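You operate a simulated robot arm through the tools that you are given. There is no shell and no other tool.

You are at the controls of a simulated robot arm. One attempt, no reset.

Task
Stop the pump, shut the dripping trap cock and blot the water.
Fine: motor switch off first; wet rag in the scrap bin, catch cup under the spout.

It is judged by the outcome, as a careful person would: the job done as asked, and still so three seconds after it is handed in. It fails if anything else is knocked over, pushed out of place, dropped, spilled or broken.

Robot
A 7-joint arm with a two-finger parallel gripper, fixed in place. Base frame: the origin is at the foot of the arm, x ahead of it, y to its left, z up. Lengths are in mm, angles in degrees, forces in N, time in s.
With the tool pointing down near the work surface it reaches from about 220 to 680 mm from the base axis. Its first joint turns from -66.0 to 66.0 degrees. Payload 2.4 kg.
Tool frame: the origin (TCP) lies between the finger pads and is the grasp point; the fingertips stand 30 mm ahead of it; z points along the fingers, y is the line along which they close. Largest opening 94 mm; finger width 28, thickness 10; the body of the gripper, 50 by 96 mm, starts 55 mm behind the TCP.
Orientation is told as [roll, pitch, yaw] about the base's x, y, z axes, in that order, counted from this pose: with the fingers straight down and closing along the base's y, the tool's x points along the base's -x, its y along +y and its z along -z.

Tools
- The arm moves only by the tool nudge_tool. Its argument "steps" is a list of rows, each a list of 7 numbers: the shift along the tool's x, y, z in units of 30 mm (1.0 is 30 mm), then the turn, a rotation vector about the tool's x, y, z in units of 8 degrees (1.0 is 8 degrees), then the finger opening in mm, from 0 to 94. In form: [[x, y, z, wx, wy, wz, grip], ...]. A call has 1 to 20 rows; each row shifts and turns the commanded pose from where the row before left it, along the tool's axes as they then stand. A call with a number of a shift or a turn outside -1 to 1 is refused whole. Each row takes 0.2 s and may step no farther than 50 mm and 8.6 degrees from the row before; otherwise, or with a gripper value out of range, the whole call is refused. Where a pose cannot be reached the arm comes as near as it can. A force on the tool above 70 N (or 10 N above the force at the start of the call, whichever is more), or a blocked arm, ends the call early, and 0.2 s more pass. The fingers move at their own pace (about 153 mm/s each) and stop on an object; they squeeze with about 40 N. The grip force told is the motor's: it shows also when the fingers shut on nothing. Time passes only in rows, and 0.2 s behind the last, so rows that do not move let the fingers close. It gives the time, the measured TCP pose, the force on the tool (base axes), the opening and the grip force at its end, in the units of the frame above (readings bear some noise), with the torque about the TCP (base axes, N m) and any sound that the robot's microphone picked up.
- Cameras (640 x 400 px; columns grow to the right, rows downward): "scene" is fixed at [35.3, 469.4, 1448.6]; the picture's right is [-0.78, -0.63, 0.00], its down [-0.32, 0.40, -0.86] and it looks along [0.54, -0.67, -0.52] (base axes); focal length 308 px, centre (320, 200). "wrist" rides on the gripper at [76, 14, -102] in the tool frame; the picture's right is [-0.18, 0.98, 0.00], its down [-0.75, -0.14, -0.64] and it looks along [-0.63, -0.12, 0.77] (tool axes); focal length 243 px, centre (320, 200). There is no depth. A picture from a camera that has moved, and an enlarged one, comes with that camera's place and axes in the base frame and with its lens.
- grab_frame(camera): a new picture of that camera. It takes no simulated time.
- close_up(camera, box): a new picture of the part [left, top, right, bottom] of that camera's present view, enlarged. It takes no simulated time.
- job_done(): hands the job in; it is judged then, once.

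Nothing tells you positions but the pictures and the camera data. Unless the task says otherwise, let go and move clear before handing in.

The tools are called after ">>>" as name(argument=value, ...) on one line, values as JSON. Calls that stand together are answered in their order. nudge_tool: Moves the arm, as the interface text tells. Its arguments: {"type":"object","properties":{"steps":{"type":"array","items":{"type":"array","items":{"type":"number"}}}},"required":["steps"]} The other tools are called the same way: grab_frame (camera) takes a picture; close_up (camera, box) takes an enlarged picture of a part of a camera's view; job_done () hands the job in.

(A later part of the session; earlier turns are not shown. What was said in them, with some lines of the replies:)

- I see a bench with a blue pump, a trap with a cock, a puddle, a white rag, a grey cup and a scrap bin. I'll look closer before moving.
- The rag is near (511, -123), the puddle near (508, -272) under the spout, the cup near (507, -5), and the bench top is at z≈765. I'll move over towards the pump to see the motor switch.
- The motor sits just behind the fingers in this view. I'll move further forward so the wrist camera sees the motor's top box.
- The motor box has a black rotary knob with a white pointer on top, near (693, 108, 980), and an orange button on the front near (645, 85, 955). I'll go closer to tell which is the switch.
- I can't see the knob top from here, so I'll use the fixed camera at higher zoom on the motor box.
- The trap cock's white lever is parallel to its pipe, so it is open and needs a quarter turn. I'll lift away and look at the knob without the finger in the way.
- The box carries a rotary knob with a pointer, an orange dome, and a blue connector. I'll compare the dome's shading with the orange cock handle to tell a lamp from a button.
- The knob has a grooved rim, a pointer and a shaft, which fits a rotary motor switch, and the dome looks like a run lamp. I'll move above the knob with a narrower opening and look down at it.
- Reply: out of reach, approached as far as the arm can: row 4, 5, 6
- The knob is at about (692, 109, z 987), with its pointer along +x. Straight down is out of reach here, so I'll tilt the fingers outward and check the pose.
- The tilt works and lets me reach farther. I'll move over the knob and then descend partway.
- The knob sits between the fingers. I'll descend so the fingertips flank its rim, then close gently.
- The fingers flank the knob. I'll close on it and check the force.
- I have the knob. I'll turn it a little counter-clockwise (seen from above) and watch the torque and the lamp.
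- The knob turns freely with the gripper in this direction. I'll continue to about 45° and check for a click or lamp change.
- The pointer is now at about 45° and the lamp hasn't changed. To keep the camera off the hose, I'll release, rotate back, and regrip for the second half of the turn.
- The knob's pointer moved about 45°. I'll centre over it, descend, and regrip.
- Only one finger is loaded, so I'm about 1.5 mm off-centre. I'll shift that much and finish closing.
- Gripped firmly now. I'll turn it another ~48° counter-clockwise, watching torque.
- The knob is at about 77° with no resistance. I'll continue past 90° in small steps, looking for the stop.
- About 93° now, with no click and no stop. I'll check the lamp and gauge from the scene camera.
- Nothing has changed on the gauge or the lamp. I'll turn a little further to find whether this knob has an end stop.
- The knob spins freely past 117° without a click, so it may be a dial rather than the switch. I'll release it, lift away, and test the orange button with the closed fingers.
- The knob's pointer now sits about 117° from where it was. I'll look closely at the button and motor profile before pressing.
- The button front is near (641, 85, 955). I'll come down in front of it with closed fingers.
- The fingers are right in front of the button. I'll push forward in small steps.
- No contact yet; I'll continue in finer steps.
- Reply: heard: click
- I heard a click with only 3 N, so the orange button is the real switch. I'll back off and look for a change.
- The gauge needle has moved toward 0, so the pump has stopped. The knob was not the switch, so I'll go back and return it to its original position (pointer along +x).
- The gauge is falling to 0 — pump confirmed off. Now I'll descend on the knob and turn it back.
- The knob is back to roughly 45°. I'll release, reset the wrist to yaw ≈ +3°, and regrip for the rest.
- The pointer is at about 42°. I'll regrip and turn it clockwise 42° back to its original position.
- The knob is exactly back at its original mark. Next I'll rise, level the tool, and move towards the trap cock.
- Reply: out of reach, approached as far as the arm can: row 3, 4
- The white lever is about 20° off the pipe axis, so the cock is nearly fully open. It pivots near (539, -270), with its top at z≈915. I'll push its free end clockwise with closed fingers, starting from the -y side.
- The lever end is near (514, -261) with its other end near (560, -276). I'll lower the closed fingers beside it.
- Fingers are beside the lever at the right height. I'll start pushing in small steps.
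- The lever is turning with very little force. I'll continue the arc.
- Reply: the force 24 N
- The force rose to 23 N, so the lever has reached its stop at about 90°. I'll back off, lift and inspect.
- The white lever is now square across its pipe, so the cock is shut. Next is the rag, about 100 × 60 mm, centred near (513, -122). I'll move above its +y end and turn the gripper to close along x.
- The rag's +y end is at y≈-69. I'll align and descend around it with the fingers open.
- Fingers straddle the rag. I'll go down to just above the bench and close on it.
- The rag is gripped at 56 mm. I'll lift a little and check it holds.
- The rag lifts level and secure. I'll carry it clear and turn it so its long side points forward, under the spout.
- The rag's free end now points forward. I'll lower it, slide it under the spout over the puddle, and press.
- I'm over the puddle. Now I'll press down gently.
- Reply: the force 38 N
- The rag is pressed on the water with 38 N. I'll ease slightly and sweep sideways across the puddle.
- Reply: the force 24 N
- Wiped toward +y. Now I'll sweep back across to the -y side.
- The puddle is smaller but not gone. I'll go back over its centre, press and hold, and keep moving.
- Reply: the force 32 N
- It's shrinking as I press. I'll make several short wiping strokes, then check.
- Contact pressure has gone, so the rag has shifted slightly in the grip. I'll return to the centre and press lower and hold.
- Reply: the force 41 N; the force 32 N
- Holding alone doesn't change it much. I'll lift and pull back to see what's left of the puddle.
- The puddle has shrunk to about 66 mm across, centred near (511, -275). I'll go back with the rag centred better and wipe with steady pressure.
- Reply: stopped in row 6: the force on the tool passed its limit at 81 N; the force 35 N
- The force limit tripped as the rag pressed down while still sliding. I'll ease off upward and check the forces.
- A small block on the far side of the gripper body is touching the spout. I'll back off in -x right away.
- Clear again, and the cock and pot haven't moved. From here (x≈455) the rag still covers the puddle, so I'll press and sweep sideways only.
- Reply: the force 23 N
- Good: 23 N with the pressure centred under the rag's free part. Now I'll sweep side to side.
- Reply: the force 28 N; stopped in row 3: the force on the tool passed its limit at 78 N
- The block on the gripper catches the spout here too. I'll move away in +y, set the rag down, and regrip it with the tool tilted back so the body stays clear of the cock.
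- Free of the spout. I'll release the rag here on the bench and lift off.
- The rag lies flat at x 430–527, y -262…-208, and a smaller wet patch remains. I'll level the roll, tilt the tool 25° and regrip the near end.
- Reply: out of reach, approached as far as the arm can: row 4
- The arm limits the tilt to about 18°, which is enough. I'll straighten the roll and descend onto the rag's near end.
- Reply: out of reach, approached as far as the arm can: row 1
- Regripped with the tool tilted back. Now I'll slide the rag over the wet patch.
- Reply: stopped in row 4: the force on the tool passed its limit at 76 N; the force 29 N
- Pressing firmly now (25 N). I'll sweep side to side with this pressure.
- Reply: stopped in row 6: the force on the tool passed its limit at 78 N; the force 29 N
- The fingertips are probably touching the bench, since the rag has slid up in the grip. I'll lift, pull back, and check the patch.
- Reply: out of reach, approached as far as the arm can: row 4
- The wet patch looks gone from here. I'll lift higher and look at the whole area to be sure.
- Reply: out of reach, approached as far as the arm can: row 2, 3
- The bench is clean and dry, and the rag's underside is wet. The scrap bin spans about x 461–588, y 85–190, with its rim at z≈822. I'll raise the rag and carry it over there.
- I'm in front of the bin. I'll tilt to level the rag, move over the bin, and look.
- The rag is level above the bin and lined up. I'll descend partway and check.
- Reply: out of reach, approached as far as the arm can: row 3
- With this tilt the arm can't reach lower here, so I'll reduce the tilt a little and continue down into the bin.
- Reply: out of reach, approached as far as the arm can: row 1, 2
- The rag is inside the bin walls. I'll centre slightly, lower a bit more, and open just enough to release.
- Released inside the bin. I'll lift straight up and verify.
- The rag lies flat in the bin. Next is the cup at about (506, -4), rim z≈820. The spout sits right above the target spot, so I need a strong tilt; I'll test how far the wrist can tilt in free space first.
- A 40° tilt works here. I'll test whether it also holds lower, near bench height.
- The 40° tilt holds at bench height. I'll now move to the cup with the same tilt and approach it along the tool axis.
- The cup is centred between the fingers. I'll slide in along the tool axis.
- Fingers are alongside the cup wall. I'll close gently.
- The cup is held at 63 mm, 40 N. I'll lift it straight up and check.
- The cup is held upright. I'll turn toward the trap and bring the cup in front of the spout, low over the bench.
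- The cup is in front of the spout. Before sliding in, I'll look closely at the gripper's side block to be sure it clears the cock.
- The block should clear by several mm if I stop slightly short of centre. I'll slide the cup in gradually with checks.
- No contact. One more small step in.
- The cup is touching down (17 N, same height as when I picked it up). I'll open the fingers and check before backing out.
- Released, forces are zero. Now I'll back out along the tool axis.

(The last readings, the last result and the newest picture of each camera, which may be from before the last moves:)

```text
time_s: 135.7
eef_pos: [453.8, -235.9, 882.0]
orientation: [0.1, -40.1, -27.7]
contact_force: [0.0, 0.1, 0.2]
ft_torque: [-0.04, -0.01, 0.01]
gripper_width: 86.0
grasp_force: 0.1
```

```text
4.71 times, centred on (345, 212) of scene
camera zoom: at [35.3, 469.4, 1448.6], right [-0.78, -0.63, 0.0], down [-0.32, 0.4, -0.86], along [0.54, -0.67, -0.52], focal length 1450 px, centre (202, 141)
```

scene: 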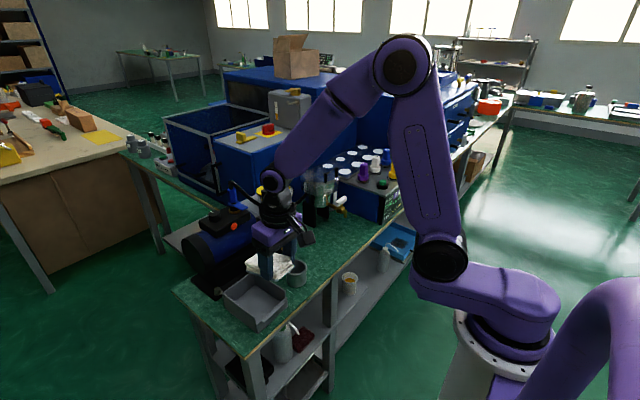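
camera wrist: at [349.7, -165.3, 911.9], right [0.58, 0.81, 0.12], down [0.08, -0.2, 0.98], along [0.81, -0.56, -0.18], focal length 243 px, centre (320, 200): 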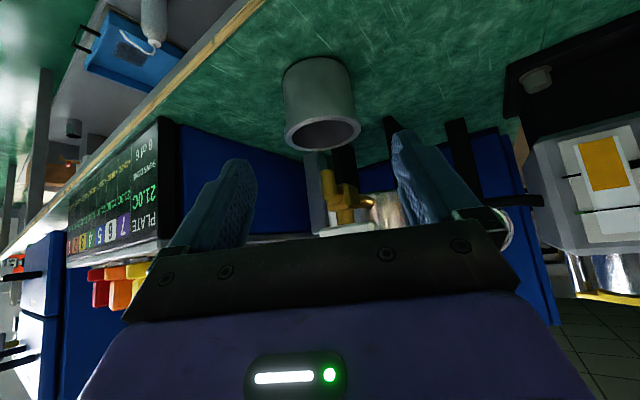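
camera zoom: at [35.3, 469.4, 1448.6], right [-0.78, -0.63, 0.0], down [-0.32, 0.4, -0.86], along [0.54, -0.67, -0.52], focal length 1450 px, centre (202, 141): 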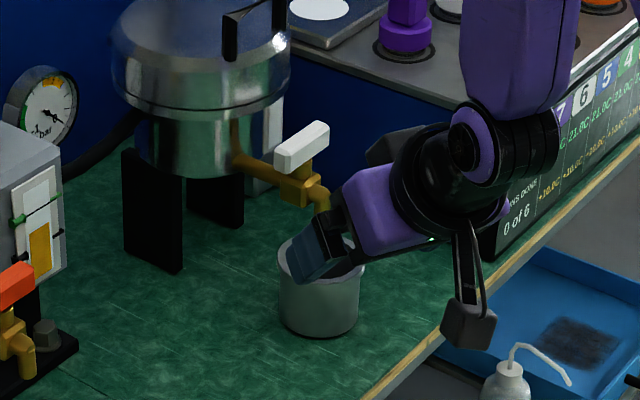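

The cup stands under the spout. I'll move further clear and then inspect everything.

>>> nudge_tool(steps=[[0, 0.3, -0.9, 0, 0, 0, 86], [0, 0.5, -0.9, 0, 0, 0, 86], [0, 0.7, -0.5, 0, 1, 0, 86], [0, 0.7, -0.5, 0, 1, 0, 86], [0, 0.7, -0.5, 0, 1, 0, 86], [0, 0.7, -0.5, 0, 1, 0, 86], [0, 0.7, -0.5, 0, 1, 0, 86], [0, 0.7, -0.5, 0, 0, 0, 86], [0, 0.7, -0.5, 0, 0, 0, 86], [0, 0, 0, 0, 0, 0, 86]])

>>> grab_frame(camera="scene")

>>> close_up(camera="scene", box=[300, 170, 390, 255])

>>> close_up(camera="scene", box=[320, 185, 360, 245])

>>> grab_frame(camera="wrist")

```text
time_s: 137.9
eef_pos: [474.1, -54.3, 1025.1]
orientation: [0.2, -0.2, -27.7]
contact_force: [1.0, -1.0, 0.9]
ft_torque: [0.02, 0.02, 0.0]
gripper_width: 86.0
grasp_force: 0.1
```

```text
taken
```

scene: 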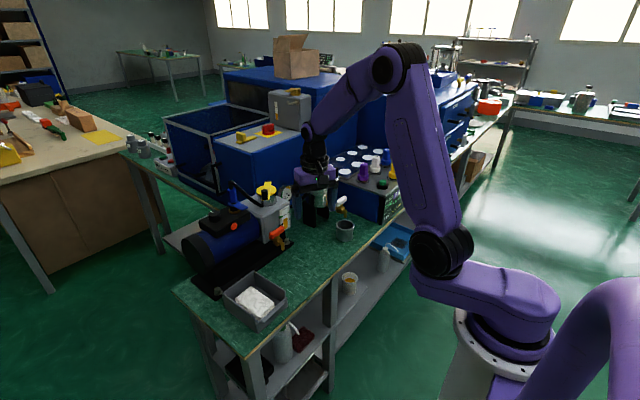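

```text
4.71 times, centred on (345, 212) of scene
camera zoom: at [35.3, 469.4, 1448.6], right [-0.78, -0.63, 0.0], down [-0.32, 0.4, -0.86], along [0.54, -0.67, -0.52], focal length 1450 px, centre (202, 141)
```

zoom: 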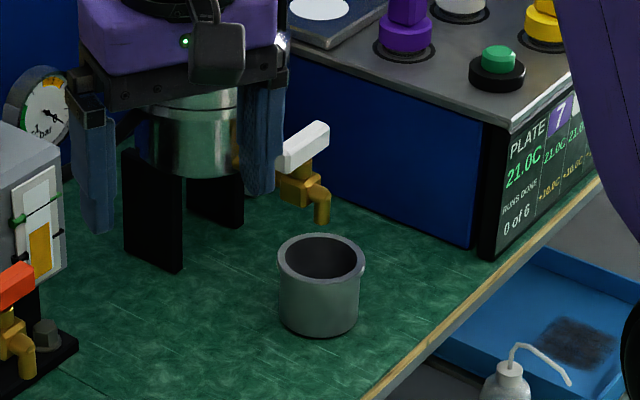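

```text
6.67 times, centred on (340, 215) of scene
camera zoom: at [35.3, 469.4, 1448.6], right [-0.78, -0.63, 0.0], down [-0.32, 0.4, -0.86], along [0.54, -0.67, -0.52], focal length 2054 px, centre (187, 100)
```

zoom: 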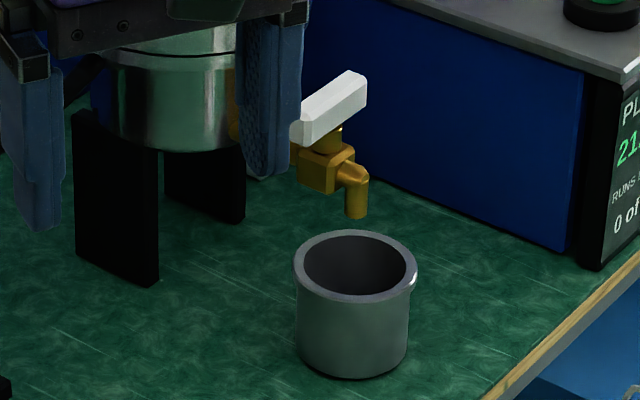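

```text
taken
camera wrist: at [413.4, -6.7, 1126.0], right [0.62, 0.79, 0.0], down [0.6, -0.47, 0.64], along [0.51, -0.4, -0.76], focal length 243 px, centre (320, 200)
```

wrist: 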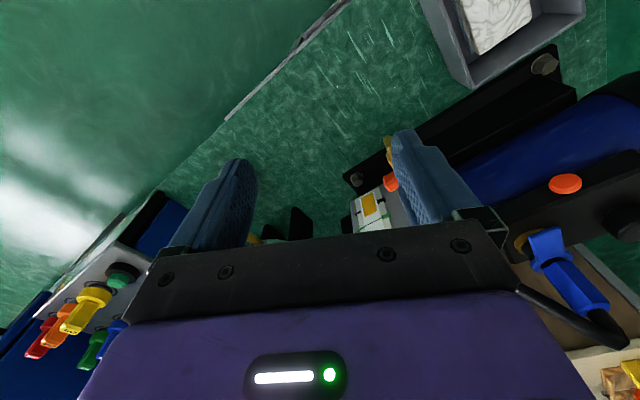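

The cup stands upright right below the spout and the lever is still closed. I'll move the arm clear to a high neutral pose and make a final check from above.

>>> nudge_tool(steps=[[0.6, 0, -0.8, 0, 0, -0.7, 86], [0.6, 0, -0.8, 0, 0, -0.7, 86], [0.6, 0, -0.8, 0, 0, -0.7, 86], [0.6, -0.4, -0.5, 0, 0, -0.7, 86], [0.4, -0.7, 0, 0, 0, -0.66, 86], [0, -0.8, 0, 0, 0, 0, 86], [0, -0.8, 0, 0, 0, 0, 86], [0, -0.8, 0, 0, 0, 0, 86], [0, -0.8, 0, 0, 0, 0, 86], [0, 0, 0, 0, 0, 0, 86]])

>>> grab_frame(camera="wrist")

>>> grab_frame(camera="scene")

>>> close_up(camera="scene", box=[190, 160, 390, 330])

```text
time_s: 140.1
eef_pos: [391.0, -159.8, 1108.6]
orientation: [0.1, -0.4, 0.2]
contact_force: [-0.4, 0.1, -0.2]
ft_torque: [0.02, 0.05, 0.0]
gripper_width: 86.0
grasp_force: 0.0
```

```text
taken
camera wrist: at [314.6, -145.6, 1210.1], right [0.18, 0.98, 0.0], down [0.75, -0.14, 0.65], along [0.63, -0.12, -0.76], focal length 243 px, centre (320, 200)
```

wrist: 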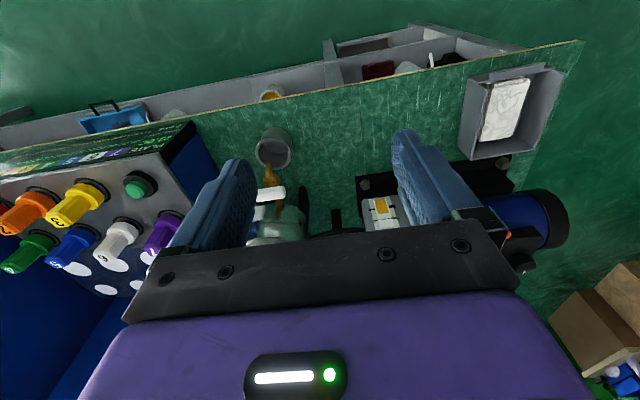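

```text
taken
```

scene: 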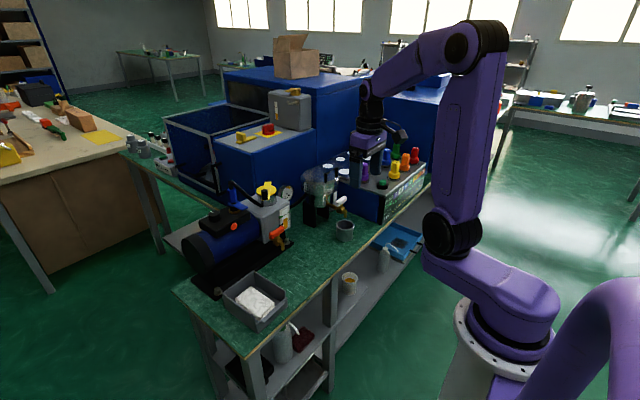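

```text
2.35 times, centred on (290, 245) of scene
camera zoom: at [35.3, 469.4, 1448.6], right [-0.78, -0.63, 0.0], down [-0.32, 0.4, -0.86], along [0.54, -0.67, -0.52], focal length 725 px, centre (391, 94)
```

zoom: 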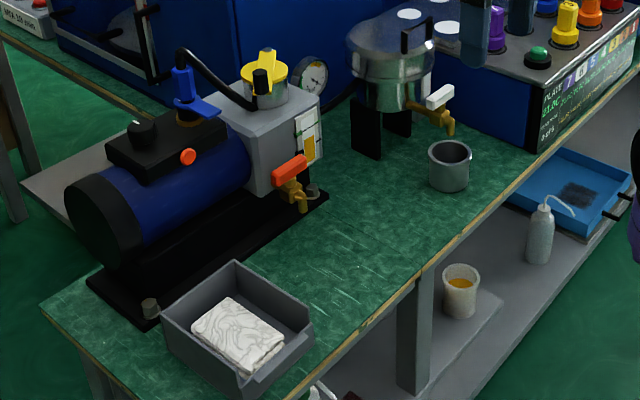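

>>> close_up(camera="wrist", box=[230, 110, 330, 210])

>>> close_up(camera="scene", box=[250, 175, 300, 235])

>>> close_up(camera="scene", box=[203, 195, 253, 240])

>>> close_up(camera="scene", box=[310, 150, 440, 260])

```text
4.00 times, centred on (280, 160) of wrist
camera zoom: at [314.6, -145.6, 1210.1], right [0.18, 0.98, 0.0], down [0.75, -0.14, 0.65], along [0.63, -0.12, -0.76], focal length 970 px, centre (480, 360)
```

zoom: 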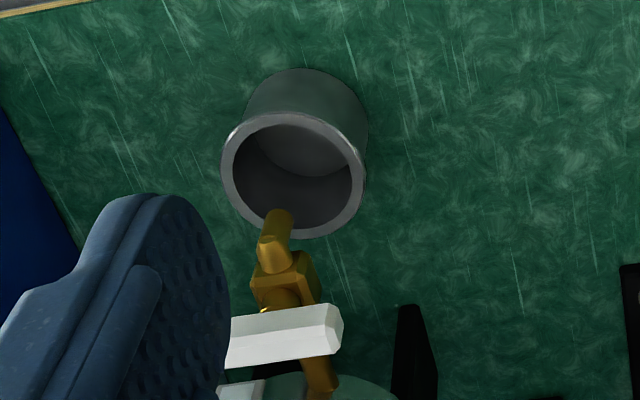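

```text
6.67 times, centred on (275, 205) of scene
camera zoom: at [35.3, 469.4, 1448.6], right [-0.78, -0.63, 0.0], down [-0.32, 0.4, -0.86], along [0.54, -0.67, -0.52], focal length 2054 px, centre (620, 167)
```

zoom: 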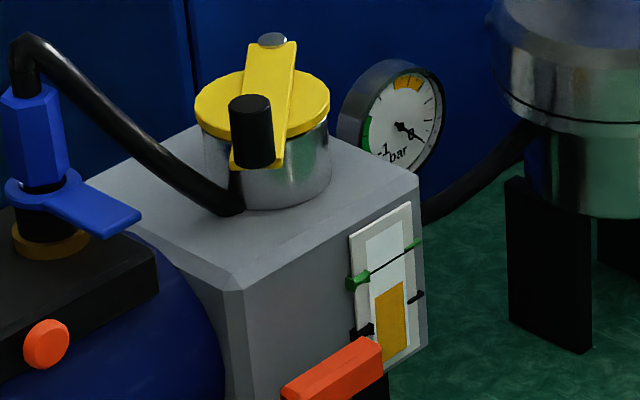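

```text
8.89 times, centred on (228, 218) of scene
camera zoom: at [35.3, 469.4, 1448.6], right [-0.78, -0.63, 0.0], down [-0.32, 0.4, -0.86], along [0.54, -0.67, -0.52], focal length 2739 px, centre (1138, 44)
```

zoom: 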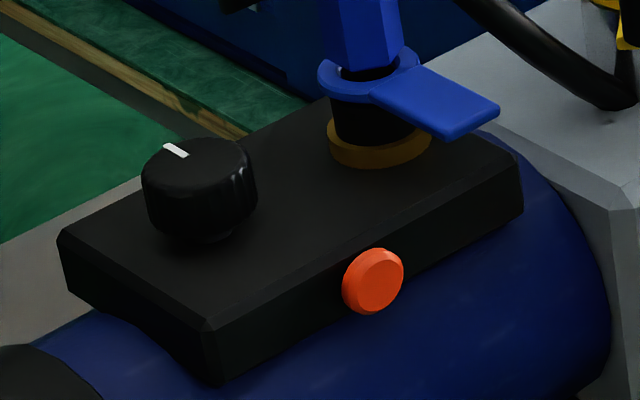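

```text
3.64 times, centred on (375, 205) of scene
camera zoom: at [35.3, 469.4, 1448.6], right [-0.78, -0.63, 0.0], down [-0.32, 0.4, -0.86], along [0.54, -0.67, -0.52], focal length 1120 px, centre (120, 182)
```

zoom: 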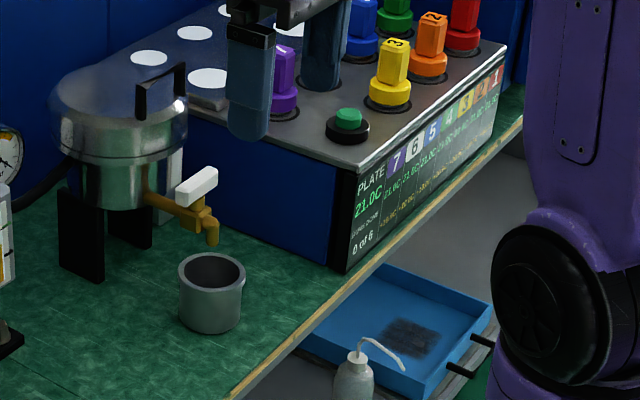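

The final check shows everything as asked:
- **Pump:** the motor is off and the gauge reads 0. The knob is back at its original mark.
- **Trap cock:** the lever sits square across the pipe, so it is shut.
- **Bench:** the water is blotted up and the bench is dry.
- **Rag and cup:** the wet rag lies in the scrap bin, and the cup stands centred under the spout.

The arm is clear, so I'm handing in.

>>> job_done()

```text
The job is handed in.
```

The job is handed in, and my last camera check showed everything as you asked:

- **Pump:** off. I pressed the orange button on the motor box and heard it click, and the gauge fell to 0.
- **Trap cock:** shut. I turned the white lever a quarter turn to its stop, square across the pipe.
- **Water:** blotted up. The bench under the spout looks dry.
- **Rag:** lying wet in the scrap bin.
- **Cup:** standing on the bench under the spout, about 6 mm off its centre line.

Two things did not go cleanly:

- **Wrong control first:** I turned the black knob on the motor box before finding that the orange button was the switch. I turned the knob back, and its pointer matches the starting picture.
- **Bumped the spout:** while blotting, the gripper body hit the spout. The arm stopped twice when the force passed its limit (81 N and 78 N). A third stop, at 76 N, came while pressing the rag down. The pot, spout and lever look unmoved in later pictures.
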